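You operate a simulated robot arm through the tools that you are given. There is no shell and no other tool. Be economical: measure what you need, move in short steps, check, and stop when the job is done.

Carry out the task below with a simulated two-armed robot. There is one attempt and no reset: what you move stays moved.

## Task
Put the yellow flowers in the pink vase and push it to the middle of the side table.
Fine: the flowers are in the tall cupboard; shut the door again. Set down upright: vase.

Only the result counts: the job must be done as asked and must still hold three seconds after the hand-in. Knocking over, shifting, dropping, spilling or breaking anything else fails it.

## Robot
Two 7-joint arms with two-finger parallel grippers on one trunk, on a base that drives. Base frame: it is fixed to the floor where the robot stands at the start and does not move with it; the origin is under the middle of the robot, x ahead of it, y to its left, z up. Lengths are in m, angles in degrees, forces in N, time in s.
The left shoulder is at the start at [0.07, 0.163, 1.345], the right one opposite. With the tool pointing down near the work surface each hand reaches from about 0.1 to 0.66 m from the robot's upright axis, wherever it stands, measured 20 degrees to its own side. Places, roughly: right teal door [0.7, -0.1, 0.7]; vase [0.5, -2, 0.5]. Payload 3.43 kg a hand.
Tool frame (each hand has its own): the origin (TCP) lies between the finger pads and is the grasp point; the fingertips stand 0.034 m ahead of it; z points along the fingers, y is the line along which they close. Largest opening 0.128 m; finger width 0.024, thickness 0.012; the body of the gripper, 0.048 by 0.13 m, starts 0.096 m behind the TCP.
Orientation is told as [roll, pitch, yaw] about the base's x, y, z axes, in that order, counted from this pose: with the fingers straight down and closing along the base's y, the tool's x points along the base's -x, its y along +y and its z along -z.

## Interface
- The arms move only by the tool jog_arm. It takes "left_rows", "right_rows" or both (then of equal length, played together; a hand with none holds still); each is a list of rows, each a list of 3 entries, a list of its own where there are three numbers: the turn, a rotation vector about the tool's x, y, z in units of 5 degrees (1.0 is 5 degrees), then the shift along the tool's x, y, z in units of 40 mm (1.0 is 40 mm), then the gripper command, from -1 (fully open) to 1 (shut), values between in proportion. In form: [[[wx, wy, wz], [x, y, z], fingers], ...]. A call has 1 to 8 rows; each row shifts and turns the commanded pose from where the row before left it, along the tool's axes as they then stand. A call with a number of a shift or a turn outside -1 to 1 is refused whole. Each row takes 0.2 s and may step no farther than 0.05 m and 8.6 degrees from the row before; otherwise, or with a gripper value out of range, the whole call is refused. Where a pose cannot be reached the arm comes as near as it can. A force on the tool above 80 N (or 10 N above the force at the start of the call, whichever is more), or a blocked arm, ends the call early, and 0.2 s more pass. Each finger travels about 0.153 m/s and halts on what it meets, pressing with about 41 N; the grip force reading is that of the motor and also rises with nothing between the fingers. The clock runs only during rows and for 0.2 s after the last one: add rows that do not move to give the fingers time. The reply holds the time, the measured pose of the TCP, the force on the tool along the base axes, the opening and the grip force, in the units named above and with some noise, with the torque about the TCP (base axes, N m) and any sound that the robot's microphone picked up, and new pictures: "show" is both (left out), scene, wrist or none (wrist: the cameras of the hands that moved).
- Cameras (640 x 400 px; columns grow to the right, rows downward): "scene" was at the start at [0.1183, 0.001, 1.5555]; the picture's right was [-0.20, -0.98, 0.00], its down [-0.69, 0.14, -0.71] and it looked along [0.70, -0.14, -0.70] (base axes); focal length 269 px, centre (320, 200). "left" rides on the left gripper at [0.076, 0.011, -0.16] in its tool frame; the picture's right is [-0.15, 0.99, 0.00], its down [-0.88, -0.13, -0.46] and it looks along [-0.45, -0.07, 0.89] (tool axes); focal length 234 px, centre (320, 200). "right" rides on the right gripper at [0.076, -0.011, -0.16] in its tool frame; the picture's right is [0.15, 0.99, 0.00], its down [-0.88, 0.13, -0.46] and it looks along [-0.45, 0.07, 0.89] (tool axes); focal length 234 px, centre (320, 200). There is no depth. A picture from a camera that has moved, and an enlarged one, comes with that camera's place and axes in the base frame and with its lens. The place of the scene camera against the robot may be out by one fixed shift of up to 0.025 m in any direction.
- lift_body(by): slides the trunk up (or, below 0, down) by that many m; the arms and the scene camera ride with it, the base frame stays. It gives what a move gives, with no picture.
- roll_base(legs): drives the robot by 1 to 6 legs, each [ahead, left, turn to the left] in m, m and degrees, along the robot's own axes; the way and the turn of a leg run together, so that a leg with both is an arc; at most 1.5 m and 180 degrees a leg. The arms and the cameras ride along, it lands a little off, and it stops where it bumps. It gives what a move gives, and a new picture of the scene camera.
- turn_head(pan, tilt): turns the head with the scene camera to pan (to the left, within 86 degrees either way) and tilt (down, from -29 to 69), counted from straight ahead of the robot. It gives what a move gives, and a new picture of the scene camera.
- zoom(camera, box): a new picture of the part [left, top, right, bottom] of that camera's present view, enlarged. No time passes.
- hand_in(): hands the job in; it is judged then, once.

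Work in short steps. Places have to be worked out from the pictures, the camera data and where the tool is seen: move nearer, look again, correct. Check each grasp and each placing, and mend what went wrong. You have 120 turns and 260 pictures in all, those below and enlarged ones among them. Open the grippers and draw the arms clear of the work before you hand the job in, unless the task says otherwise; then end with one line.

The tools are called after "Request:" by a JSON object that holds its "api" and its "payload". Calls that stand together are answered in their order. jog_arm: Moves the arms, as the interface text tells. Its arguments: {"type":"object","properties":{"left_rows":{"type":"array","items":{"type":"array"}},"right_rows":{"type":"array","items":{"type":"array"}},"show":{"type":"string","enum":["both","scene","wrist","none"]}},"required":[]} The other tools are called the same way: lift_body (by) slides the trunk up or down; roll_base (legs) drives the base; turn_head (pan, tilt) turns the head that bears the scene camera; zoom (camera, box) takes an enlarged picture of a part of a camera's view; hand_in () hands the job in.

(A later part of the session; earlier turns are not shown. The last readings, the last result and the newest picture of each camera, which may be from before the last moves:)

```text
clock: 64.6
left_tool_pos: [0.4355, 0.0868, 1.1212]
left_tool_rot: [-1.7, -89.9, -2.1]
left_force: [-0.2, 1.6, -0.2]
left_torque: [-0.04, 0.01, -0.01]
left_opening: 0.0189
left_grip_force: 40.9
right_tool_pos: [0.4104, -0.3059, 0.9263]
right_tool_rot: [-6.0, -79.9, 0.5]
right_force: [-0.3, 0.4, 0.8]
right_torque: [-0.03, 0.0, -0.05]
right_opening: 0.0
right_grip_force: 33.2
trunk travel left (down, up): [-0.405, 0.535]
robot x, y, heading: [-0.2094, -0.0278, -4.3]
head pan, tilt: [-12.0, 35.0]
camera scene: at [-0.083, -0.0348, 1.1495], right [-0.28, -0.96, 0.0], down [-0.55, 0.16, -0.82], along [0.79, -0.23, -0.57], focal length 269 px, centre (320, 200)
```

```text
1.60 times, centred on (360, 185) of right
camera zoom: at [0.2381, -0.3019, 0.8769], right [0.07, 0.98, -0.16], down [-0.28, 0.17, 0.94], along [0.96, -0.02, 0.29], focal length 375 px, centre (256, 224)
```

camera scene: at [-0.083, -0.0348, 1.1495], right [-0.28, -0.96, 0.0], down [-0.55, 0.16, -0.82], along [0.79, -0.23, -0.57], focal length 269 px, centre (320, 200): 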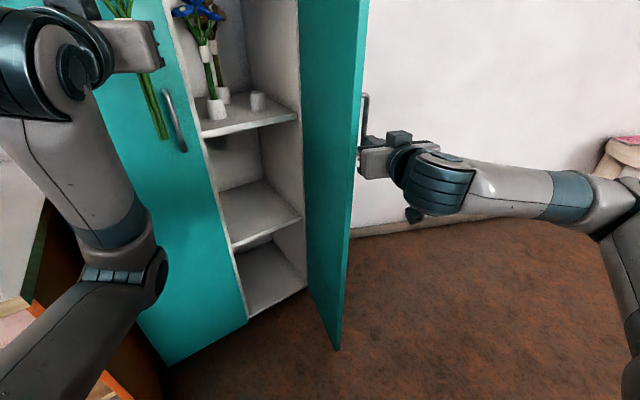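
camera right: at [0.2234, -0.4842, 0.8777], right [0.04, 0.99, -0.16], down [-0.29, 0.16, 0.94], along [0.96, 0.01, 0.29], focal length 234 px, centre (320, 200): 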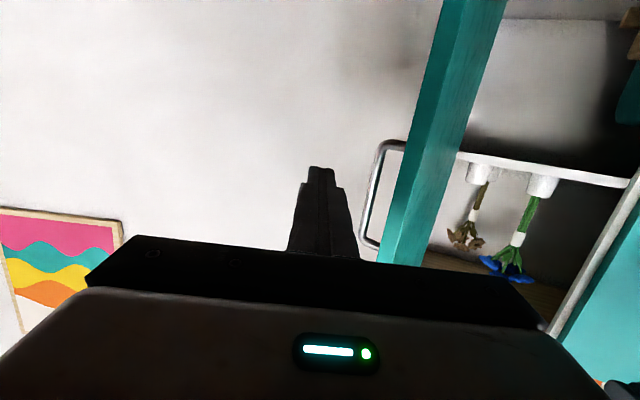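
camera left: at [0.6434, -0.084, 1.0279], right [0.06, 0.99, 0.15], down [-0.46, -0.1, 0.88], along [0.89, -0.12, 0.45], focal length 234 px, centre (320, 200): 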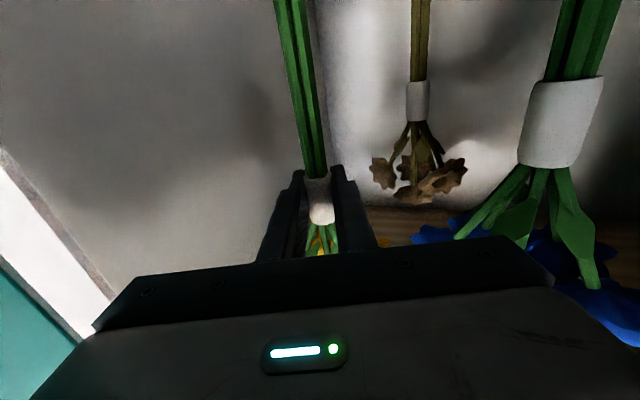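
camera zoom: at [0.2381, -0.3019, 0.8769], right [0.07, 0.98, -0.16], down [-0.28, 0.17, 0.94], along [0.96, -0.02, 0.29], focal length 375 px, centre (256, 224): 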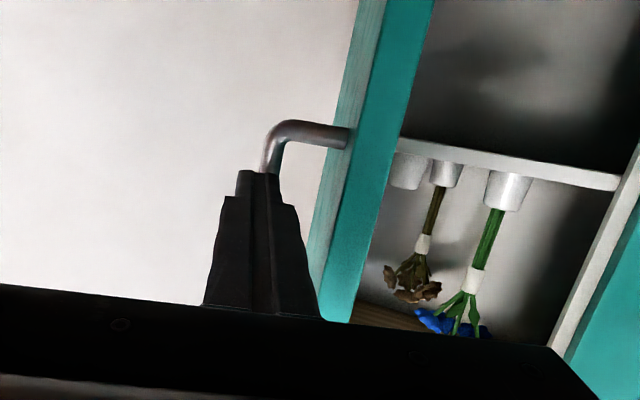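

The door is swinging shut freely. Now I'll turn left 15° with a slight backing to carry it on past square.

Request:
{"api": "roll_base", "payload": {"legs": [[-0.02, 0, 8], [-0.02, 0, 8]]}}

```text
clock: 65.5
left_tool_pos: [0.4098, 0.1202, 1.1229]
left_tool_rot: [145.5, -89.8, -146.1]
left_force: [0.0, 0.4, -0.5]
left_torque: [-0.01, 0.03, 0.0]
left_opening: 0.0188
left_grip_force: 40.4
right_tool_pos: [0.4029, -0.2716, 0.9268]
right_tool_rot: [-6.8, -79.8, 4.9]
right_force: [-30.2, -2.0, 2.7]
right_torque: [0.02, -0.24, 0.12]
right_opening: 0.0
right_grip_force: 33.6
trunk travel left (down, up): [-0.405, 0.535]
robot x, y, heading: [-0.2154, -0.023, -0.6]
head pan, tilt: [-12.0, 35.0]
stopped in leg 1: the force on the tool passed its limit (the readings are from after the stop); the commanded pose is now the measured one
camera scene: at [-0.0985, -0.0283, 1.15], right [-0.22, -0.98, 0.0], down [-0.56, 0.13, -0.82], along [0.8, -0.18, -0.57], focal length 269 px, centre (320, 200)
```

scene: 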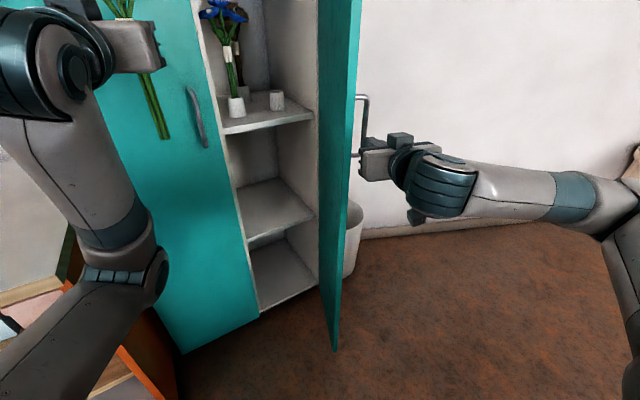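

The fingertips are butting against the handle bar. I'll back off 3 cm and raise the trunk 0.14 m so the fist passes above the handle.

Request:
{"api": "roll_base", "payload": {"legs": [[-0.03, 0, 0]]}}

Request:
{"api": "lift_body", "payload": {"by": 0.15}}

Request:
{"api": "roll_base", "payload": {"legs": [[0.02, 0, 0], [-0.01, 0, 8], [-0.01, 0, 8]]}}

```text
clock: 66.3
left_tool_pos: [0.3828, 0.1214, 1.1222]
left_tool_rot: [81.7, -89.9, -82.3]
left_force: [-0.4, 0.0, -0.1]
left_torque: [0.0, 0.03, 0.0]
left_opening: 0.019
left_grip_force: 41.0
right_tool_pos: [0.3784, -0.2702, 0.9235]
right_tool_rot: [-6.3, -79.5, 4.5]
right_force: [-0.7, -0.5, 0.4]
right_torque: [0.01, 0.01, -0.02]
right_opening: 0.0001
right_grip_force: 32.6
trunk travel left (down, up): [-0.405, 0.535]
robot x, y, heading: [-0.2485, -0.0259, -0.9]
head pan, tilt: [-12.0, 35.0]
camera scene: at [-0.1244, -0.0283, 1.1497], right [-0.22, -0.98, 0.0], down [-0.56, 0.13, -0.82], along [0.8, -0.18, -0.57], focal length 269 px, centre (320, 200)
```

scene: 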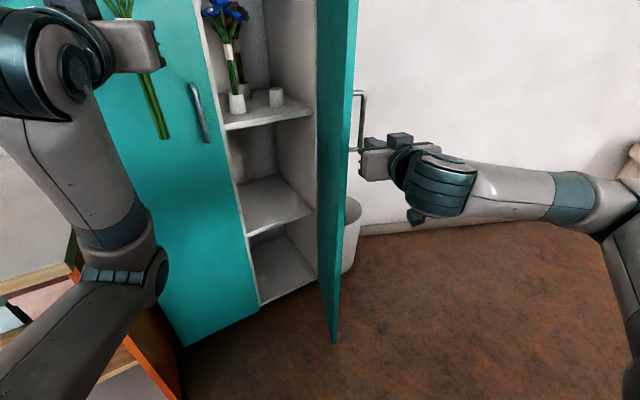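

```text
clock: 68.1
left_tool_pos: [0.386, 0.1223, 1.27]
left_tool_rot: [44.0, -89.9, -44.6]
left_force: [0.4, 0.9, -0.7]
left_torque: [0.02, -0.01, 0.0]
left_opening: 0.0188
left_grip_force: 40.8
right_tool_pos: [0.3795, -0.2702, 1.0717]
right_tool_rot: [-6.4, -79.5, 4.3]
right_force: [0.4, 0.5, -0.3]
right_torque: [-0.02, -0.01, 0.03]
right_opening: 0.0
right_grip_force: 33.1
trunk travel left (down, up): [-0.555, 0.385]
robot x, y, heading: [-0.2483, -0.0258, -0.6]
head pan, tilt: [-12.0, 35.0]
```

```text
clock: 70.1
left_tool_pos: [0.3209, 0.2879, 1.2714]
left_tool_rot: [31.9, -89.8, -16.6]
left_force: [0.5, -0.2, -0.7]
left_torque: [0.04, 0.03, 0.0]
left_opening: 0.0187
left_grip_force: 41.5
right_tool_pos: [0.4223, -0.0906, 1.0742]
right_tool_rot: [-6.6, -79.5, 20.7]
right_force: [0.8, -0.5, 0.6]
right_torque: [-0.02, -0.04, -0.04]
right_opening: 0.0003
right_grip_force: 33.0
trunk travel left (down, up): [-0.555, 0.385]
robot x, y, heading: [-0.2446, -0.0296, 15.5]
head pan, tilt: [-12.0, 35.0]
camera scene: at [-0.1225, 0.0078, 1.2995], right [0.06, -1.0, 0.0], down [-0.57, -0.03, -0.82], along [0.82, 0.05, -0.57], focal length 269 px, centre (320, 200)
```

scene: 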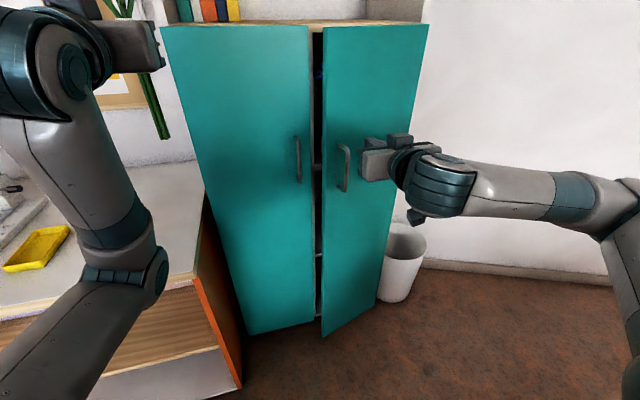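

The door swung on and is only about 15° open. I'll drive ahead 7 cm and press it shut by extending the right arm in small steps, keeping the flowers well back.

Request:
{"api": "roll_base", "payload": {"legs": [[0.07, 0, 1.5]]}}

Request:
{"api": "jog_arm", "payload": {"right_rows": [[[0, 0, 0], [0, 0, 0.5], 1], [[0, 0, 0], [0, 0, 0.5], 1], [[0, 0, 0], [0, 0, 0.5], 1], [[0, 0, 0], [0, 0, 0.5], 1]], "show": "scene"}}

```text
clock: 71.1
left_tool_pos: [0.3816, 0.3207, 1.2706]
left_tool_rot: [29.7, -89.8, -12.9]
left_force: [0.6, 0.6, -1.2]
left_torque: [0.01, -0.02, -0.01]
left_opening: 0.0188
left_grip_force: 41.2
right_tool_pos: [0.4939, -0.0558, 1.0716]
right_tool_rot: [-6.5, -79.4, 21.9]
right_force: [0.4, 0.5, -0.2]
right_torque: [0.01, -0.03, -0.02]
right_opening: 0.0
right_grip_force: 32.7
trunk travel left (down, up): [-0.555, 0.385]
robot x, y, heading: [-0.18, -0.007, 16.5]
head pan, tilt: [-12.0, 35.0]
camera scene: at [-0.0542, 0.0302, 1.2993], right [0.08, -1.0, 0.0], down [-0.57, -0.05, -0.82], along [0.82, 0.07, -0.57], focal length 269 px, centre (320, 200)
```

scene: 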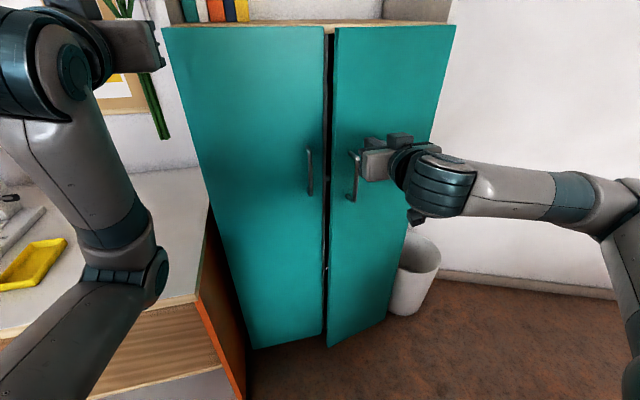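

```text
clock: 72.1
left_tool_pos: [0.3821, 0.3186, 1.2707]
left_tool_rot: [52.9, -89.7, -36.0]
left_force: [0.2, -1.2, -0.8]
left_torque: [0.01, -0.03, 0.04]
left_opening: 0.0188
left_grip_force: 40.9
right_tool_pos: [0.5636, -0.047, 1.0616]
right_tool_rot: [-3.9, -79.0, 20.2]
right_force: [1.2, 0.1, 0.0]
right_torque: [-0.03, 0.02, 0.07]
right_opening: 0.0
right_grip_force: 33.2
right hand out of reach, approached as far as the arm can: row 4
trunk travel left (down, up): [-0.555, 0.385]
robot x, y, heading: [-0.1756, -0.0071, 16.9]
head pan, tilt: [-12.0, 35.0]
camera scene: at [-0.0536, 0.0276, 1.2993], right [0.08, -1.0, 0.0], down [-0.57, -0.05, -0.82], along [0.82, 0.07, -0.58], focal length 269 px, centre (320, 200)
```

scene: 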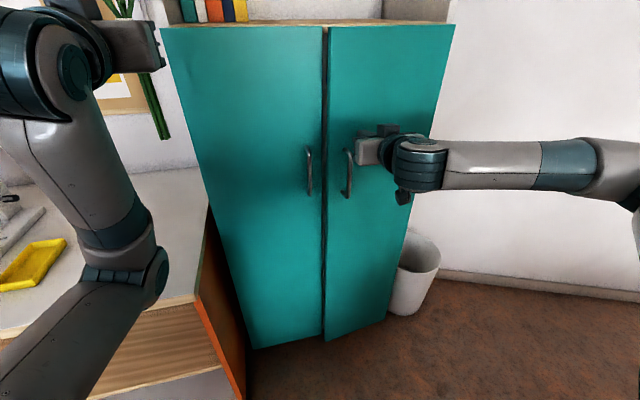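

Nearly closed. I'll press the last few centimetres by driving ahead slowly; the flowers still have room.

Request:
{"api": "roll_base", "payload": {"legs": [[0.03, 0, 0], [0.02, 0, 0], [0.015, 0, 0]]}}

Request:
{"api": "zoom", "payload": {"camera": "scene", "box": [240, 10, 400, 360]}}

```text
clock: 73.8
left_tool_pos: [0.4351, 0.3321, 1.2738]
left_tool_rot: [143.7, -89.8, -127.3]
left_force: [-0.9, -0.8, -0.9]
left_torque: [0.01, 0.01, -0.02]
left_opening: 0.0187
left_grip_force: 40.8
right_tool_pos: [0.6097, -0.031, 1.0654]
right_tool_rot: [-4.5, -79.1, 21.3]
right_force: [-27.8, -9.4, 7.2]
right_torque: [-0.03, -0.46, 0.14]
right_opening: 0.0001
right_grip_force: 33.3
trunk travel left (down, up): [-0.555, 0.385]
robot x, y, heading: [-0.123, 0.0088, 16.6]
head pan, tilt: [-12.0, 35.0]
stopped in leg 3: the force on the tool passed its limit (the readings are from after the stop); the commanded pose is now the measured one
camera scene: at [-0.0034, 0.0441, 1.3002], right [0.08, -1.0, 0.0], down [-0.57, -0.04, -0.82], along [0.82, 0.06, -0.57], focal length 269 px, centre (320, 200)
```

scene: 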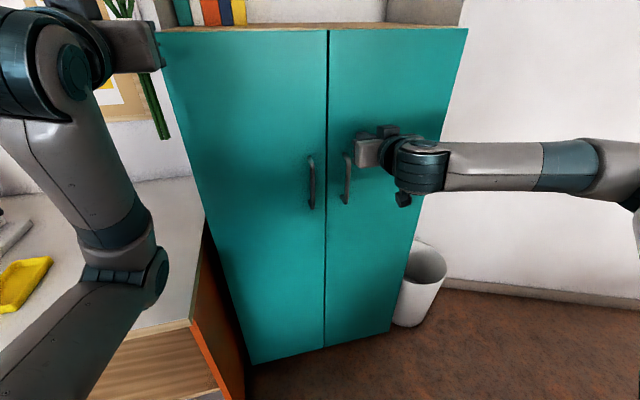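

```text
1.14 times, centred on (320, 185) of scene
camera zoom: at [-0.0034, 0.0441, 1.3002], right [0.08, -1.0, 0.0], down [-0.57, -0.04, -0.82], along [0.82, 0.06, -0.57], focal length 308 px, centre (320, 217)
```

zoom: 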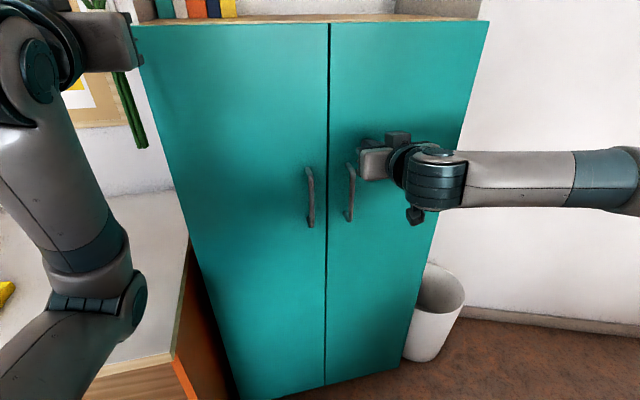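

The door is shut. I'll back away, turn right, and drive toward the side table between the chair and the wall.

Request:
{"api": "roll_base", "payload": {"legs": [[-0.13, 0, 0], [0, 0, -60]]}}

Request:
{"api": "turn_head", "payload": {"pan": 30, "tilt": 30}}

Request:
{"api": "turn_head", "payload": {"pan": -30, "tilt": 35}}

```text
clock: 77.8
left_tool_pos: [0.3185, -0.3539, 1.2719]
left_tool_rot: [52.3, -89.9, -96.1]
left_force: [-0.3, 0.1, -0.4]
left_torque: [0.02, 0.0, 0.04]
left_opening: 0.0188
left_grip_force: 41.1
right_tool_pos: [0.0885, -0.6864, 1.0601]
right_tool_rot: [-4.4, -78.7, -39.6]
right_force: [0.4, -0.4, 0.5]
right_torque: [-0.08, 0.0, -0.01]
right_opening: 0.0
right_grip_force: 33.1
trunk travel left (down, up): [-0.555, 0.385]
robot x, y, heading: [-0.2415, -0.031, -43.9]
head pan, tilt: [-12.0, 35.0]
camera scene: at [-0.1694, -0.1186, 1.2995], right [-0.83, -0.56, 0.0], down [-0.32, 0.48, -0.82], along [0.46, -0.68, -0.57], focal length 269 px, centre (320, 200)
```

scene: 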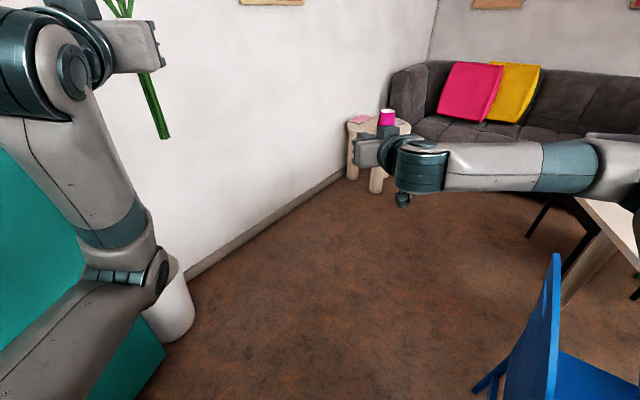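

```text
clock: 78.8
left_tool_pos: [0.3194, -0.3528, 1.2709]
left_tool_rot: [48.3, -89.9, -92.0]
left_force: [0.5, -0.3, -0.3]
left_torque: [0.02, 0.0, 0.01]
left_opening: 0.0189
left_grip_force: 40.8
right_tool_pos: [0.0889, -0.686, 1.059]
right_tool_rot: [-4.5, -78.6, -39.4]
right_force: [-0.5, 0.1, -0.1]
right_torque: [-0.02, 0.01, -0.01]
right_opening: 0.0001
right_grip_force: 33.0
trunk travel left (down, up): [-0.555, 0.385]
robot x, y, heading: [-0.2425, -0.03, -43.7]
head pan, tilt: [30.0, 30.0]
camera scene: at [-0.1308, -0.0674, 1.3073], right [-0.24, -0.97, 0.0], down [-0.49, 0.12, -0.87], along [0.84, -0.21, -0.5], focal length 269 px, centre (320, 200)
```

scene: 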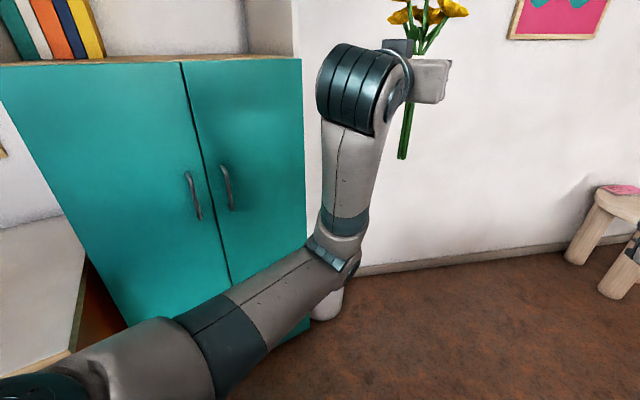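

```text
clock: 80.2
left_tool_pos: [0.3192, -0.3546, 1.2707]
left_tool_rot: [48.3, -89.9, -92.1]
left_force: [-0.2, -0.9, -0.4]
left_torque: [0.0, 0.0, -0.02]
left_opening: 0.019
left_grip_force: 41.1
right_tool_pos: [0.0883, -0.6859, 1.0609]
right_tool_rot: [-4.4, -78.5, -39.4]
right_force: [-0.5, -0.8, 0.5]
right_torque: [-0.02, 0.0, -0.02]
right_opening: 0.0
right_grip_force: 33.0
trunk travel left (down, up): [-0.555, 0.385]
robot x, y, heading: [-0.2422, -0.0268, -44.2]
head pan, tilt: [-30.0, 35.0]
camera scene: at [-0.1941, -0.1302, 1.2995], right [-0.96, -0.28, 0.0], down [-0.16, 0.55, -0.82], along [0.23, -0.79, -0.57], focal length 269 px, centre (320, 200)
```

scene: 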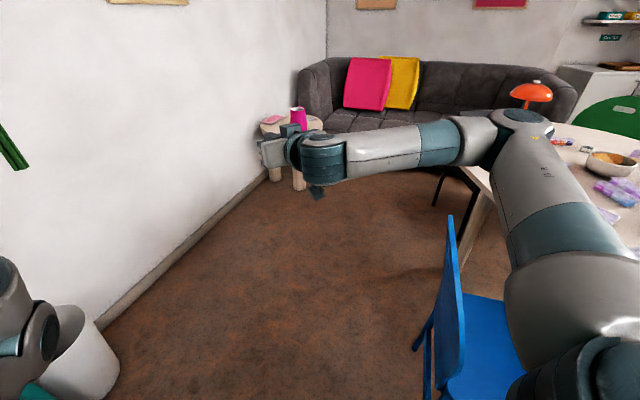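

The cupboard is shut and the way is clear. Driving toward the side table in a few legs, then looking at the table.

Request:
{"api": "roll_base", "payload": {"legs": [[0.65, 0, 0], [0, 0, -46], [0.35, 0, 0]]}}

Request:
{"api": "turn_head", "payload": {"pan": 12, "tilt": 35}}

```text
clock: 87.7
left_tool_pos: [0.4021, -1.4516, 1.2718]
left_tool_rot: [41.4, -89.8, -130.1]
left_force: [-0.3, 0.4, -1.4]
left_torque: [0.02, -0.03, -0.03]
left_opening: 0.019
left_grip_force: 40.9
right_tool_pos: [0.0029, -1.5244, 1.0592]
right_tool_rot: [-4.5, -78.5, -84.2]
right_force: [-0.5, -0.9, -0.4]
right_torque: [-0.02, -0.04, 0.01]
right_opening: 0.0
right_grip_force: 32.9
trunk travel left (down, up): [-0.555, 0.385]
robot x, y, heading: [0.2317, -0.8227, -89.0]
head pan, tilt: [-30.0, 35.0]
camera scene: at [0.1793, -0.9344, 1.2994], right [-0.88, 0.48, 0.0], down [0.28, 0.5, -0.82], along [-0.39, -0.72, -0.57], focal length 269 px, centre (320, 200)
```

scene: 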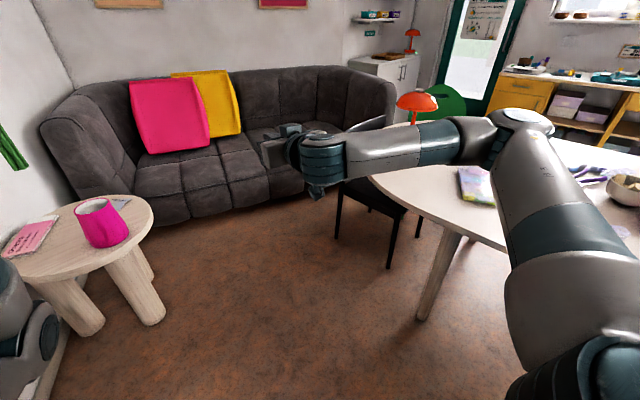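

```text
clock: 88.8
left_tool_pos: [0.4011, -1.4508, 1.2699]
left_tool_rot: [49.1, -90.0, -137.7]
left_force: [0.3, 0.6, 0.1]
left_torque: [0.0, 0.01, 0.03]
left_opening: 0.0189
left_grip_force: 41.0
right_tool_pos: [0.0037, -1.5235, 1.0596]
right_tool_rot: [-4.5, -78.6, -84.2]
right_force: [-0.8, -0.6, -0.3]
right_torque: [0.02, 0.01, -0.05]
right_opening: 0.0
right_grip_force: 32.3
trunk travel left (down, up): [-0.555, 0.385]
robot x, y, heading: [0.2404, -0.8206, -88.7]
head pan, tilt: [12.0, 35.0]
camera scene: at [0.2417, -0.9422, 1.2995], right [-0.97, -0.23, 0.0], down [-0.13, 0.56, -0.82], along [0.19, -0.8, -0.57], focal length 269 px, centre (320, 200)
```

scene: 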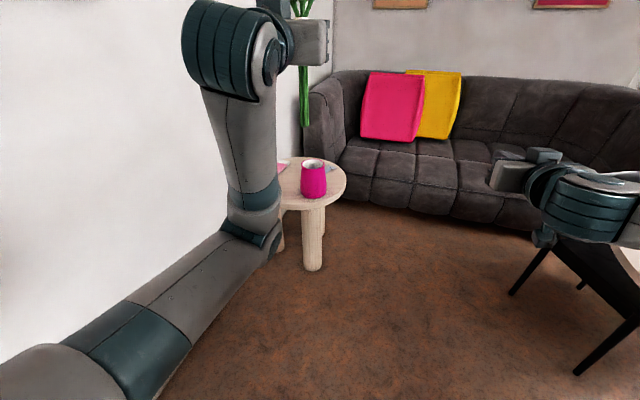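

The vase stands near the table's front, at about (0.56, −2.1) with the table top z≈0.53 and its centre about (0.635, −2.2). I'll drive nearer, lower the trunk, and measure again.

Request:
{"api": "roll_base", "payload": {"legs": [[0.45, 0.14, -1.3]]}}

Request:
{"api": "turn_head", "payload": {"pan": 0, "tilt": 45}}

Request:
{"api": "zoom", "payload": {"camera": "left", "box": [0, 0, 640, 400]}}

```text
clock: 91.6
left_tool_pos: [0.5401, -1.8966, 1.271]
left_tool_rot: [41.9, -89.9, -131.4]
left_force: [-1.0, -0.6, -0.5]
left_torque: [0.0, 0.01, 0.01]
left_opening: 0.0189
left_grip_force: 40.6
right_tool_pos: [0.1416, -1.9652, 1.0598]
right_tool_rot: [-4.6, -78.6, -85.1]
right_force: [-0.5, -0.3, -0.6]
right_torque: [0.01, -0.03, 0.02]
right_opening: 0.0001
right_grip_force: 33.2
trunk travel left (down, up): [-0.555, 0.385]
robot x, y, heading: [0.3796, -1.2682, -89.6]
head pan, tilt: [12.0, 35.0]
camera scene: at [0.3873, -1.3877, 1.2994], right [-0.98, -0.22, 0.0], down [-0.12, 0.56, -0.82], along [0.18, -0.8, -0.57], focal length 269 px, centre (320, 200)
```

scene: 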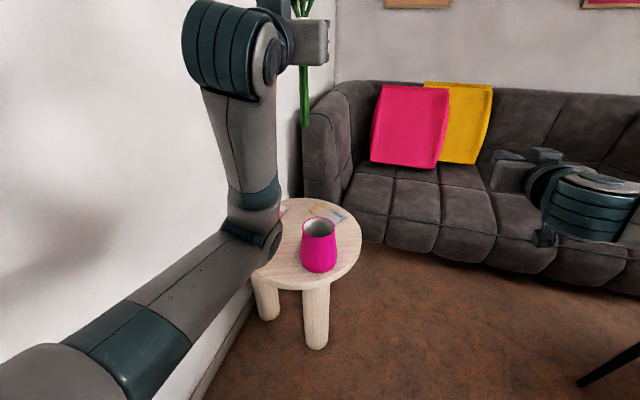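

```text
clock: 92.3
left_tool_pos: [0.5401, -1.8973, 1.2715]
left_tool_rot: [54.2, -89.9, -143.6]
left_force: [-0.7, 0.0, -0.7]
left_torque: [0.0, 0.0, -0.01]
left_opening: 0.0188
left_grip_force: 41.1
right_tool_pos: [0.1405, -1.9646, 1.0595]
right_tool_rot: [-4.4, -78.6, -84.9]
right_force: [0.2, -0.2, 0.1]
right_torque: [0.02, 0.04, -0.01]
right_opening: 0.0
right_grip_force: 33.0
trunk travel left (down, up): [-0.555, 0.385]
robot x, y, heading: [0.383, -1.268, -89.5]
head pan, tilt: [0.0, 45.0]
camera scene: at [0.3688, -1.3824, 1.2847], right [-1.0, -0.01, 0.0], down [-0.01, 0.71, -0.71], along [0.01, -0.71, -0.71], focal length 269 px, centre (320, 200)
```

scene: 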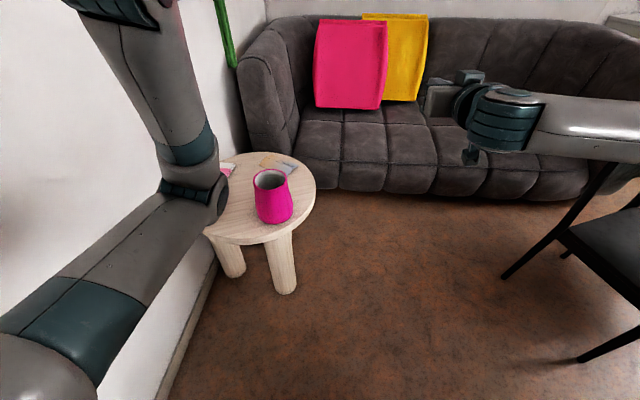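

```text
1.00 times, centred on (320, 200) of left (not enlarged: the box is as wide or as high as the picture)
camera zoom: at [0.5507, -1.7374, 1.1952], right [0.99, 0.01, 0.15], down [-0.14, 0.45, 0.88], along [-0.06, -0.89, 0.45], focal length 234 px, centre (320, 200)
```

zoom: 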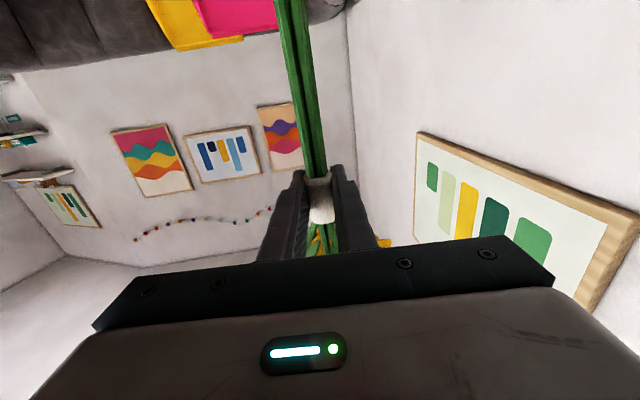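

Good triangulation: vase rim centre about (0.544, −2.068, 0.698), table top z≈0.54, table centre about (0.655, −2.185). The flower hand is 0.17 m short of it, so I'll lower the trunk 0.33 m first.

Request:
{"api": "lift_body", "payload": {"by": -0.33}}

Request:
{"api": "turn_head", "payload": {"pan": 8, "tilt": 32}}

```text
clock: 95.6
left_tool_pos: [0.5385, -1.897, 0.9416]
left_tool_rot: [54.1, -89.9, -143.6]
left_force: [0.8, -0.6, -1.0]
left_torque: [0.04, 0.01, 0.02]
left_opening: 0.0188
left_grip_force: 41.4
right_tool_pos: [0.1404, -1.9651, 0.7305]
right_tool_rot: [-4.5, -78.6, -85.0]
right_force: [-0.6, 0.0, 0.9]
right_torque: [0.0, 0.01, -0.02]
right_opening: 0.0003
right_grip_force: 32.9
trunk travel left (down, up): [-0.225, 0.715]
robot x, y, heading: [0.3786, -1.2677, -89.5]
head pan, tilt: [0.0, 45.0]
```

```text
clock: 96.3
left_tool_pos: [0.5389, -1.8973, 0.9415]
left_tool_rot: [51.4, -90.0, -140.8]
left_force: [-0.3, 0.1, 0.0]
left_torque: [-0.02, 0.0, 0.02]
left_opening: 0.0185
left_grip_force: 40.9
right_tool_pos: [0.1396, -1.9655, 0.7305]
right_tool_rot: [-4.5, -78.6, -85.0]
right_force: [-0.2, 0.0, 0.3]
right_torque: [0.0, -0.02, -0.01]
right_opening: 0.0
right_grip_force: 33.0
trunk travel left (down, up): [-0.225, 0.715]
robot x, y, heading: [0.3802, -1.2652, -89.3]
head pan, tilt: [8.0, 32.0]
camera scene: at [0.3813, -1.3897, 0.9741], right [-0.99, -0.15, 0.0], down [-0.08, 0.53, -0.85], along [0.12, -0.84, -0.53], focal length 269 px, centre (320, 200)
```

scene: 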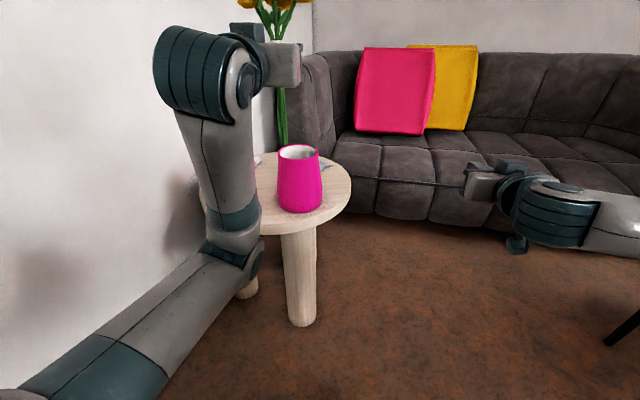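

The stems hang straight below the hand and the vase is directly ahead. I'll drive ahead 0.165 m so they hang above the mouth, then check.

Request:
{"api": "roll_base", "payload": {"legs": [[0.165, 0.008, 0]]}}

Request:
{"api": "zoom", "payload": {"camera": "scene", "box": [220, 80, 380, 280]}}

```text
clock: 97.8
left_tool_pos: [0.5502, -2.063, 0.9414]
left_tool_rot: [43.0, -89.8, -132.2]
left_force: [0.5, -0.1, -1.3]
left_torque: [0.04, -0.04, -0.03]
left_opening: 0.0187
left_grip_force: 41.1
right_tool_pos: [0.1518, -2.1316, 0.7294]
right_tool_rot: [-4.5, -78.7, -84.9]
right_force: [0.0, -0.4, -0.6]
right_torque: [0.02, 0.0, -0.01]
right_opening: 0.0001
right_grip_force: 33.4
trunk travel left (down, up): [-0.225, 0.715]
robot x, y, heading: [0.3903, -1.4354, -89.0]
head pan, tilt: [8.0, 32.0]
camera scene: at [0.3912, -1.5558, 0.974], right [-0.99, -0.15, 0.0], down [-0.08, 0.52, -0.85], along [0.13, -0.84, -0.53], focal length 269 px, centre (320, 200)
```

scene: 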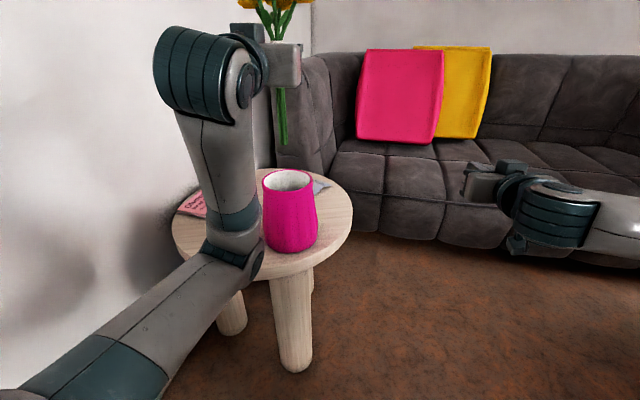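

```text
2.00 times, centred on (300, 180) of scene
camera zoom: at [0.3912, -1.5558, 0.974], right [-0.99, -0.15, 0.0], down [-0.08, 0.52, -0.85], along [0.13, -0.84, -0.53], focal length 539 px, centre (360, 240)
```

zoom: 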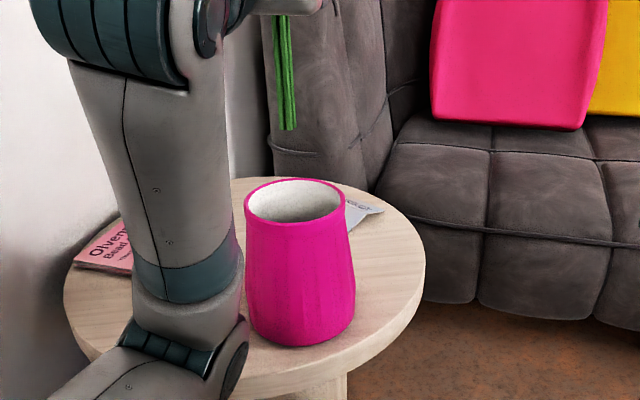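

Correcting for a small camera bias, the mouth's centre is at about (0.558, −2.093), so I need 1 cm left and 3 cm further ahead. I'll shift the hand by that and lower it about 6 cm to check alignment just above the rim.

Request:
{"api": "jog_arm", "payload": {"left_rows": [[[0, 0, 0], [0, 0.1, 0.35], 1], [[0, 0, 0], [0, 0.1, 0.35], 1], [[0, 0, 0], [0.5, 0, 0], 1], [[0, 0, 0], [0.5, 0, 0], 1], [[0, 0, 0], [0.5, 0, 0], 1]], "show": "none"}}

Request:
{"api": "zoom", "payload": {"camera": "scene", "box": [220, 80, 380, 280]}}

```text
clock: 99.0
left_tool_pos: [0.5605, -2.0905, 0.8806]
left_tool_rot: [54.8, -89.9, -144.2]
left_force: [-0.5, 0.7, -0.3]
left_torque: [0.0, 0.01, 0.0]
left_opening: 0.0187
left_grip_force: 41.7
right_tool_pos: [0.1521, -2.131, 0.7291]
right_tool_rot: [-4.6, -78.6, -84.9]
right_force: [-0.8, 0.0, 0.8]
right_torque: [-0.01, 0.03, -0.02]
right_opening: 0.0
right_grip_force: 32.4
trunk travel left (down, up): [-0.225, 0.715]
robot x, y, heading: [0.3922, -1.4325, -89.4]
head pan, tilt: [8.0, 32.0]
```

```text
2.00 times, centred on (300, 180) of scene
camera zoom: at [0.3913, -1.5554, 0.9742], right [-0.99, -0.15, 0.0], down [-0.08, 0.52, -0.85], along [0.13, -0.84, -0.53], focal length 539 px, centre (360, 240)
```

zoom: 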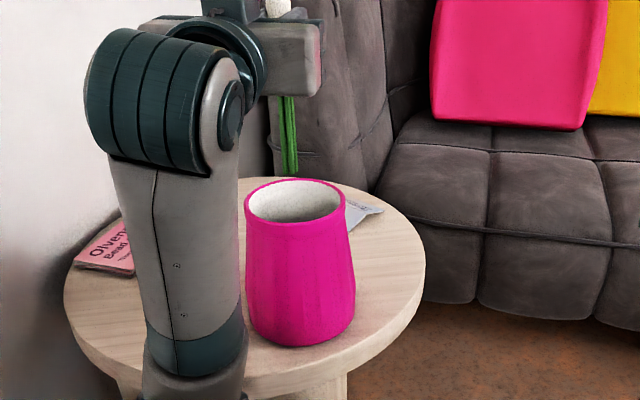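

The stems line up with the mouth's centre. Lowering 6 cm, then checking that they go inside the rim.

Request:
{"api": "jog_arm", "payload": {"left_rows": [[[0, 0, 0], [0.4, -0.05, 0], 1], [[0, 0, 0], [0.4, -0.05, 0], 1], [[0, 0, 0], [0.4, 0, 0], 1], [[0, 0, 0], [0.4, 0, 0], 1]], "show": "none"}}

Request:
{"api": "zoom", "payload": {"camera": "scene", "box": [200, 80, 380, 300]}}

```text
clock: 100.0
left_tool_pos: [0.5557, -2.0897, 0.8152]
left_tool_rot: [43.5, -90.0, -132.8]
left_force: [0.0, -0.7, -0.2]
left_torque: [0.02, 0.01, -0.01]
left_opening: 0.0189
left_grip_force: 41.5
right_tool_pos: [0.1525, -2.1312, 0.7299]
right_tool_rot: [-4.5, -78.7, -84.9]
right_force: [-0.2, -0.4, 0.1]
right_torque: [-0.03, 0.02, 0.01]
right_opening: 0.0001
right_grip_force: 33.1
trunk travel left (down, up): [-0.225, 0.715]
robot x, y, heading: [0.3892, -1.4359, -89.4]
head pan, tilt: [8.0, 32.0]
```

```text
1.82 times, centred on (290, 190) of scene
camera zoom: at [0.3913, -1.5554, 0.9742], right [-0.99, -0.15, 0.0], down [-0.08, 0.52, -0.85], along [0.13, -0.84, -0.53], focal length 490 px, centre (374, 218)
```

zoom: 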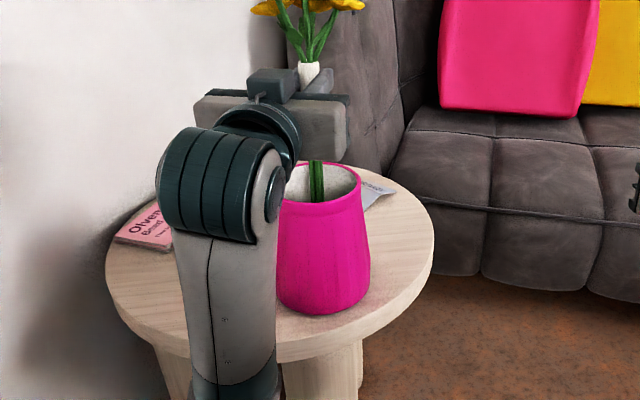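

The stems are inside the mouth. Lowering a further 7 cm with the force watched.

Request:
{"api": "jog_arm", "payload": {"left_rows": [[[0, 0, 0], [0.35, 0, 0], 1], [[0, 0, 0], [0.35, 0, 0], 1], [[0, 0, 0], [0.35, 0, 0], 1], [[0, 0, 0], [0.35, 0, 0], 1], [[0, 0, 0], [0.3, 0, 0], 1]], "show": "scene"}}

Request:
{"api": "zoom", "payload": {"camera": "scene", "box": [200, 80, 380, 300]}}

```text
clock: 101.2
left_tool_pos: [0.5558, -2.0896, 0.75]
left_tool_rot: [51.2, -89.8, -140.5]
left_force: [-0.4, -0.2, 0.1]
left_torque: [-0.01, 0.01, 0.0]
left_opening: 0.0187
left_grip_force: 40.8
right_tool_pos: [0.1525, -2.1309, 0.7294]
right_tool_rot: [-4.4, -78.6, -84.8]
right_force: [0.4, 0.1, 0.3]
right_torque: [0.0, -0.03, 0.02]
right_opening: 0.0
right_grip_force: 32.9
trunk travel left (down, up): [-0.225, 0.715]
robot x, y, heading: [0.3911, -1.436, -89.5]
head pan, tilt: [8.0, 32.0]
camera scene: at [0.3913, -1.5553, 0.9742], right [-0.99, -0.15, 0.0], down [-0.08, 0.52, -0.85], along [0.13, -0.84, -0.53], focal length 269 px, centre (320, 200)
```

scene: 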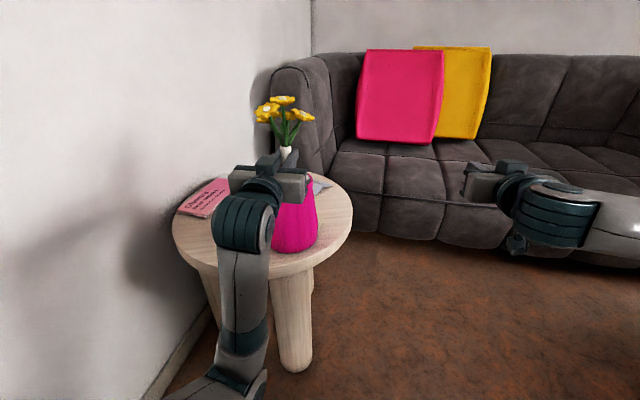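

```text
1.82 times, centred on (290, 190) of scene
camera zoom: at [0.3913, -1.5553, 0.9742], right [-0.99, -0.15, 0.0], down [-0.08, 0.52, -0.85], along [0.13, -0.84, -0.53], focal length 490 px, centre (374, 218)
```

zoom: 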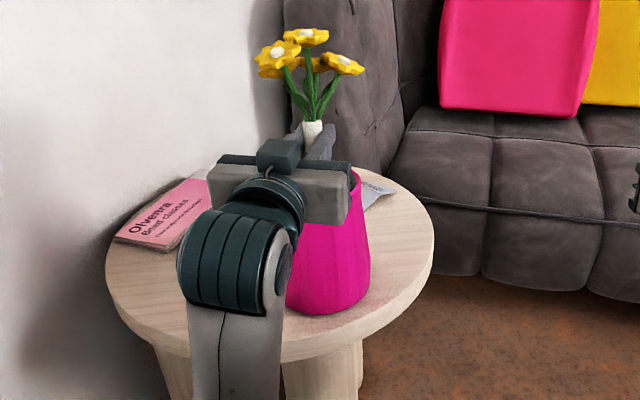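

There is still about 3 cm between the fingers and the rim. I'll go down 2 cm more, then open the fingers.

Request:
{"api": "jog_arm", "payload": {"left_rows": [[[0, 0, 0], [0.25, 0, 0], 1], [[0, 0, 0], [0.25, 0, 0], 1], [[0, 0, 0], [0, 0, 0], 0.75], [[0, 0, 0], [0, 0, 0], 0.5], [[0, 0, 0], [0, 0, 0], 0.3], [[0, 0, 0], [0, 0, 0], 0.3], [[0, 0, 0], [0, 0, 0], 0.3]], "show": "wrist"}}

Request:
{"api": "zoom", "payload": {"camera": "scene", "box": [200, 80, 380, 300]}}

```text
clock: 102.8
left_tool_pos: [0.5561, -2.0898, 0.7291]
left_tool_rot: [50.4, -90.0, -139.6]
left_force: [0.4, 0.2, -1.4]
left_torque: [-0.05, 0.0, 0.0]
left_opening: 0.0451
left_grip_force: 0.2
right_tool_pos: [0.1526, -2.1314, 0.7306]
right_tool_rot: [-4.5, -78.6, -84.8]
right_force: [-0.2, -0.3, 1.0]
right_torque: [-0.02, -0.04, 0.01]
right_opening: 0.0
right_grip_force: 32.6
trunk travel left (down, up): [-0.225, 0.715]
robot x, y, heading: [0.3895, -1.4347, -89.6]
head pan, tilt: [8.0, 32.0]
camera left: at [0.5669, -1.9299, 0.6534], right [0.99, 0.01, 0.15], down [-0.14, 0.45, 0.88], along [-0.06, -0.89, 0.45], focal length 234 px, centre (320, 200)
```

left: 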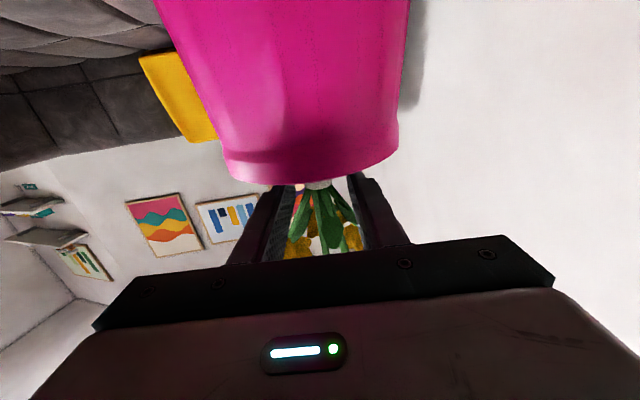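

```text
1.82 times, centred on (290, 190) of scene
camera zoom: at [0.3912, -1.5553, 0.9741], right [-0.99, -0.15, 0.0], down [-0.08, 0.52, -0.85], along [0.13, -0.84, -0.53], focal length 490 px, centre (374, 218)
```

zoom: 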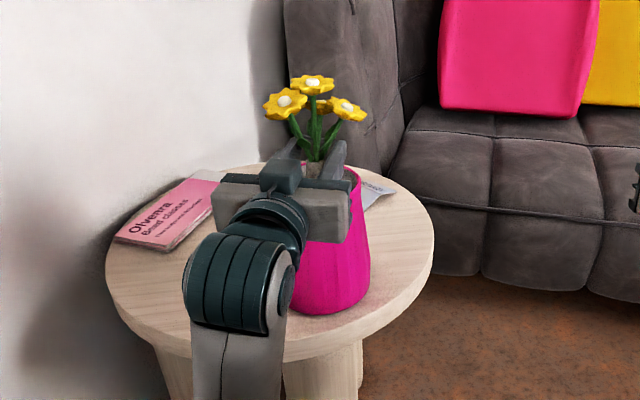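

The bunch dropped into the vase. I'll open wider and draw the hand straight back with the arm.

Request:
{"api": "jog_arm", "payload": {"left_rows": [[[0, 0, 0], [0, 0, 0], -0.6], [[0, 0, 0], [0, 0, 0], -0.6], [[0, 0, 0], [0, 0, -0.5], -0.6], [[0, 0, 0], [0, 0, -0.6], -0.6], [[0, 0, 0], [0, 0, -0.6], -0.6], [[0, 0, 0], [0, 0, -0.6], -0.6]], "show": "none"}}

Request:
{"api": "roll_base", "payload": {"legs": [[-0.16, 0, 0]]}}

Request:
{"api": "turn_head", "payload": {"pan": 10, "tilt": 42}}

```text
clock: 104.2
left_tool_pos: [0.5494, -2.0378, 0.7292]
left_tool_rot: [59.0, -89.9, -148.1]
left_force: [1.1, 0.1, -0.3]
left_torque: [0.02, -0.01, 0.01]
left_opening: 0.1022
left_grip_force: 0.0
left hand out of reach, approached as far as the arm can: row 5, 6
right_tool_pos: [0.1529, -2.13, 0.73]
right_tool_rot: [-4.4, -78.7, -84.8]
right_force: [1.0, 0.0, -0.8]
right_torque: [0.03, -0.01, 0.03]
right_opening: 0.0
right_grip_force: 33.1
trunk travel left (down, up): [-0.225, 0.715]
robot x, y, heading: [0.3893, -1.4333, -89.1]
head pan, tilt: [8.0, 32.0]
```

```text
clock: 105.5
left_tool_pos: [0.5481, -1.8814, 0.728]
left_tool_rot: [62.2, -90.1, -151.3]
left_force: [1.1, 0.4, 0.4]
left_torque: [-0.02, 0.02, 0.0]
left_opening: 0.1021
left_grip_force: 0.1
right_tool_pos: [0.1519, -1.9752, 0.7308]
right_tool_rot: [-4.5, -78.6, -84.7]
right_force: [0.4, 1.0, 0.7]
right_torque: [0.03, 0.02, -0.01]
right_opening: 0.0
right_grip_force: 33.1
trunk travel left (down, up): [-0.225, 0.715]
robot x, y, heading: [0.3879, -1.2801, -89.3]
head pan, tilt: [8.0, 32.0]
camera scene: at [0.3896, -1.399, 0.9742], right [-0.99, -0.15, 0.0], down [-0.08, 0.52, -0.85], along [0.13, -0.84, -0.53], focal length 269 px, centre (320, 200)
```

scene: 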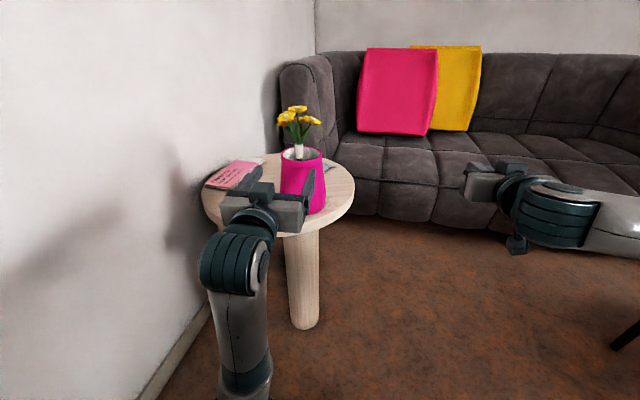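

```text
clock: 106.3
left_tool_pos: [0.5497, -1.8824, 0.7288]
left_tool_rot: [59.6, -89.9, -148.8]
left_force: [0.4, 0.7, -0.5]
left_torque: [0.02, 0.0, 0.02]
left_opening: 0.1026
left_grip_force: 0.0
right_tool_pos: [0.1513, -1.9761, 0.7306]
right_tool_rot: [-4.5, -78.6, -84.9]
right_force: [0.3, -0.4, -0.5]
right_torque: [0.0, -0.02, -0.01]
right_opening: 0.0
right_grip_force: 32.7
trunk travel left (down, up): [-0.225, 0.715]
robot x, y, heading: [0.3864, -1.2773, -89.2]
head pan, tilt: [10.0, 42.0]
camera scene: at [0.3915, -1.3929, 0.959], right [-0.98, -0.19, 0.0], down [-0.12, 0.66, -0.74], along [0.14, -0.73, -0.67], focal length 269 px, centre (320, 200)
```

scene: 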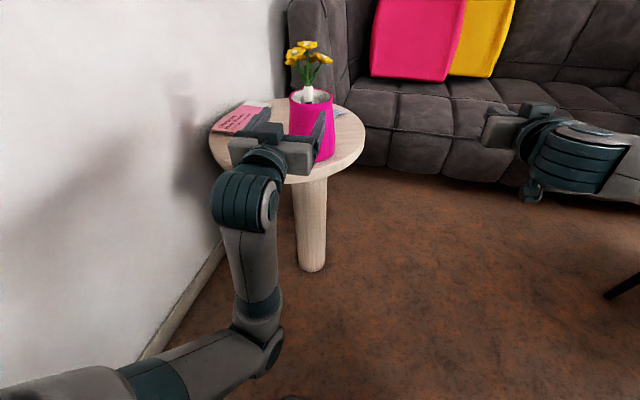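

The flowers stand in the vase. Next I'll push it about 9–10 cm left and 9 cm back to the table's middle, with open fingers as a cradle. I'll shift the base right and turn to heading −65°, then tip the left hand forward-down.

Request:
{"api": "roll_base", "payload": {"legs": [[0, -0.277, 0], [0, 0, 24]]}}

Request:
{"api": "jog_arm", "payload": {"left_rows": [[[0, 1, 0], [0.37, 0, 0.03], -0.55], [[0, 1, 0], [0.36, 0, 0.06], -0.55], [[0, 1, 0], [0.36, 0, 0.1], -0.55], [[0, 1, 0], [0.35, 0, 0.13], -0.55], [[0, 1, 0], [0.33, 0, 0.16], -0.55], [[0, 1, 0], [0.32, 0, 0.18], -0.55], [[0, 1, 0], [0.3, 0, 0.21], -0.55], [[0, 1, 0], [0.28, 0, 0.24], -0.55]], "show": "scene"}}

```text
clock: 109.5
left_tool_pos: [0.4989, -1.7675, 0.7283]
left_tool_rot: [55.3, -89.9, -120.5]
left_force: [-0.6, -0.7, -1.0]
left_torque: [-0.03, 0.0, 0.0]
left_opening: 0.1026
left_grip_force: 0.2
right_tool_pos: [0.1755, -2.0152, 0.7294]
right_tool_rot: [-4.5, -78.6, -60.8]
right_force: [0.9, 0.3, -0.8]
right_torque: [0.02, 0.01, 0.0]
right_opening: 0.0002
right_grip_force: 33.2
trunk travel left (down, up): [-0.225, 0.715]
robot x, y, heading: [0.1072, -1.2802, -65.4]
head pan, tilt: [10.0, 42.0]
camera scene: at [0.163, -1.3785, 0.959], right [-0.82, -0.57, 0.0], down [-0.38, 0.55, -0.74], along [0.42, -0.61, -0.67], focal length 269 px, centre (320, 200)
```

scene: 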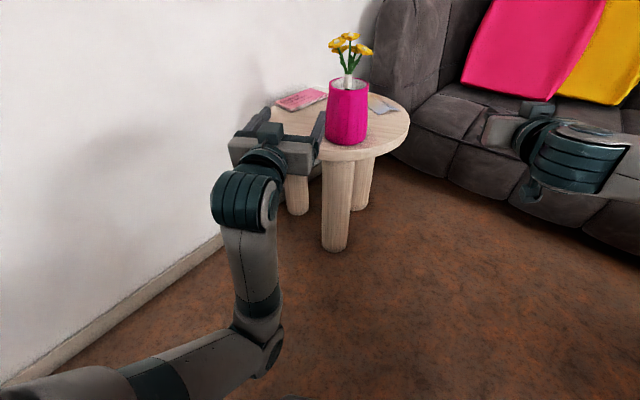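

```text
clock: 111.5
left_tool_pos: [0.5533, -1.7616, 0.6017]
left_tool_rot: [9.3, -49.9, -68.3]
left_force: [0.1, -0.2, 0.3]
left_torque: [0.04, -0.01, 0.02]
left_opening: 0.0992
left_grip_force: 0.0
left hand out of reach, approached as far as the arm can: row 8
right_tool_pos: [0.1751, -2.0144, 0.7299]
right_tool_rot: [-4.7, -78.6, -60.7]
right_force: [0.6, -0.7, 0.4]
right_torque: [0.0, 0.03, 0.0]
right_opening: 0.0
right_grip_force: 32.7
trunk travel left (down, up): [-0.225, 0.715]
robot x, y, heading: [0.1096, -1.2773, -65.3]
head pan, tilt: [10.0, 42.0]
stopped in row 8 (left hand): the arm was blocked; the commanded pose is now the measured one
camera scene: at [0.1633, -1.3784, 0.959], right [-0.82, -0.57, 0.0], down [-0.38, 0.55, -0.74], along [0.42, -0.61, -0.67], focal length 269 px, centre (320, 200)
```

scene: 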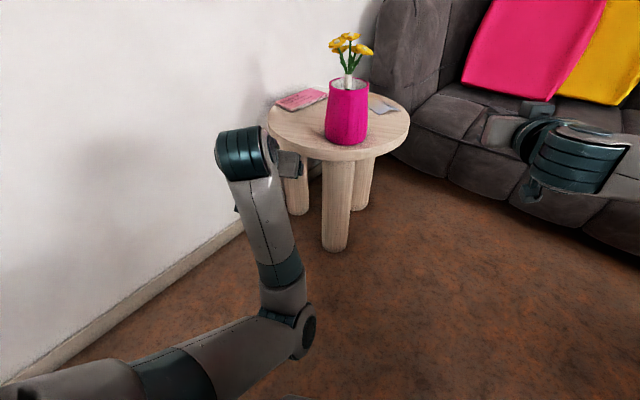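

The table is now fully in view. I'll enlarge it to measure the table's outline against the vase.

Request:
{"api": "zoom", "payload": {"camera": "scene", "box": [250, 70, 426, 180]}}

```text
3.64 times, centred on (338, 125) of scene
camera zoom: at [0.1633, -1.3784, 0.959], right [-0.82, -0.57, 0.0], down [-0.38, 0.55, -0.74], along [0.42, -0.61, -0.67], focal length 979 px, centre (254, 473)
```

zoom: 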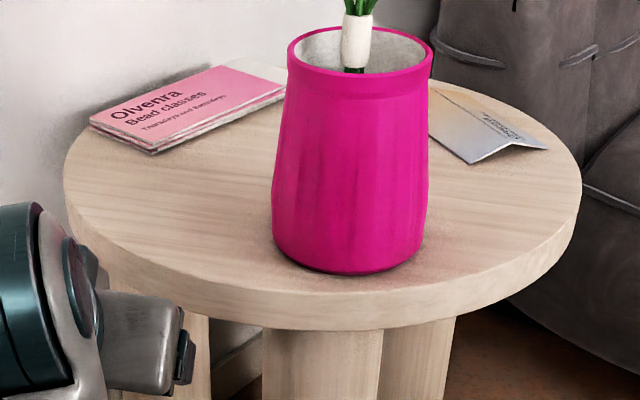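

Measured in one picture: vase base about (0.54, −2.07), table centre about (0.64, −2.18), so the push is (+0.10, −0.11). I'll place the open left fingers just behind the vase on that line.

Request:
{"api": "roll_base", "payload": {"legs": [[0, -0.206, 0], [0, 0, 5.3], [0.13, 0, 0]]}}

Request:
{"api": "jog_arm", "payload": {"left_rows": [[[0, 0, 0], [0, 0, 0], -0.25], [[0, 0, 0], [0, 0, 0], -0.25]], "show": "both"}}

```text
clock: 114.5
left_tool_pos: [0.4733, -1.9152, 0.601]
left_tool_rot: [9.2, -49.8, -62.8]
left_force: [-0.2, -0.4, -0.4]
left_torque: [0.01, 0.0, -0.01]
left_opening: 0.0994
left_grip_force: 0.1
right_tool_pos: [0.1196, -2.2044, 0.7293]
right_tool_rot: [-4.4, -78.6, -55.2]
right_force: [-0.1, 0.9, 0.7]
right_torque: [-0.01, 0.04, 0.0]
right_opening: 0.0002
right_grip_force: 32.6
trunk travel left (down, up): [-0.225, 0.715]
robot x, y, heading: [-0.0203, -1.4804, -59.8]
head pan, tilt: [10.0, 42.0]
camera scene: at [0.0489, -1.5709, 0.9589], right [-0.76, -0.65, 0.0], down [-0.43, 0.51, -0.74], along [0.48, -0.57, -0.67], focal length 269 px, centre (320, 200)
```

scene: 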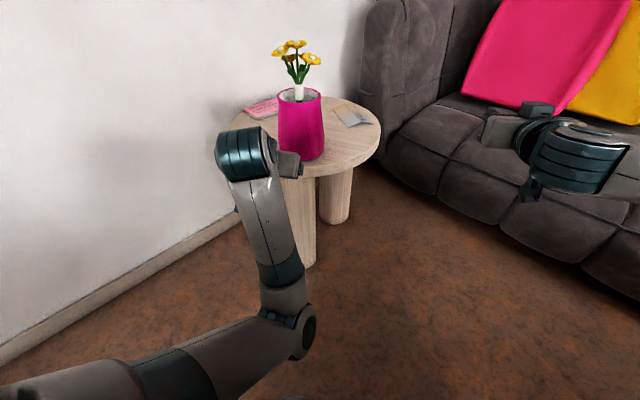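

```text
clock: 115.1
left_tool_pos: [0.4733, -1.9155, 0.6019]
left_tool_rot: [9.3, -49.8, -62.8]
left_force: [-0.9, -0.1, -0.5]
left_torque: [0.0, -0.01, -0.01]
left_opening: 0.0802
left_grip_force: 0.0
right_tool_pos: [0.1197, -2.2044, 0.7302]
right_tool_rot: [-4.4, -78.6, -55.4]
right_force: [0.0, 0.1, 0.5]
right_torque: [0.02, 0.02, -0.02]
right_opening: 0.0
right_grip_force: 32.5
trunk travel left (down, up): [-0.225, 0.715]
robot x, y, heading: [-0.019, -1.4797, -59.7]
head pan, tilt: [10.0, 42.0]
camera scene: at [0.0488, -1.5706, 0.959], right [-0.76, -0.65, 0.0], down [-0.43, 0.51, -0.74], along [0.48, -0.57, -0.67], focal length 269 px, centre (320, 200)
camera left: at [0.3836, -1.77, 0.6452], right [0.86, 0.47, 0.21], down [-0.07, -0.31, 0.95], along [0.51, -0.83, -0.23], focal length 234 px, centre (320, 200)
```

scene: 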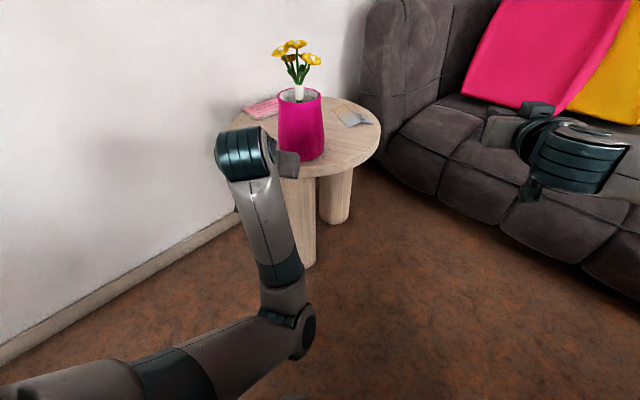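
left: 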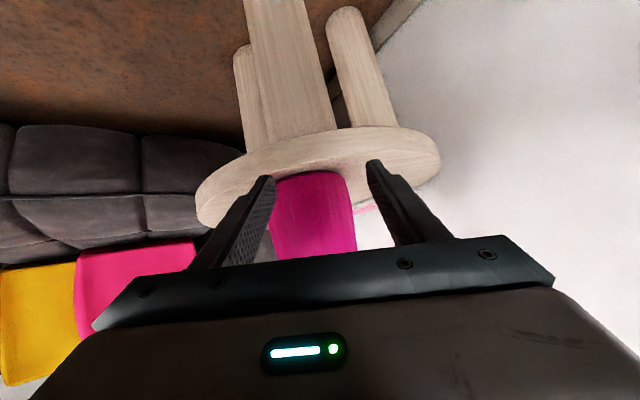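

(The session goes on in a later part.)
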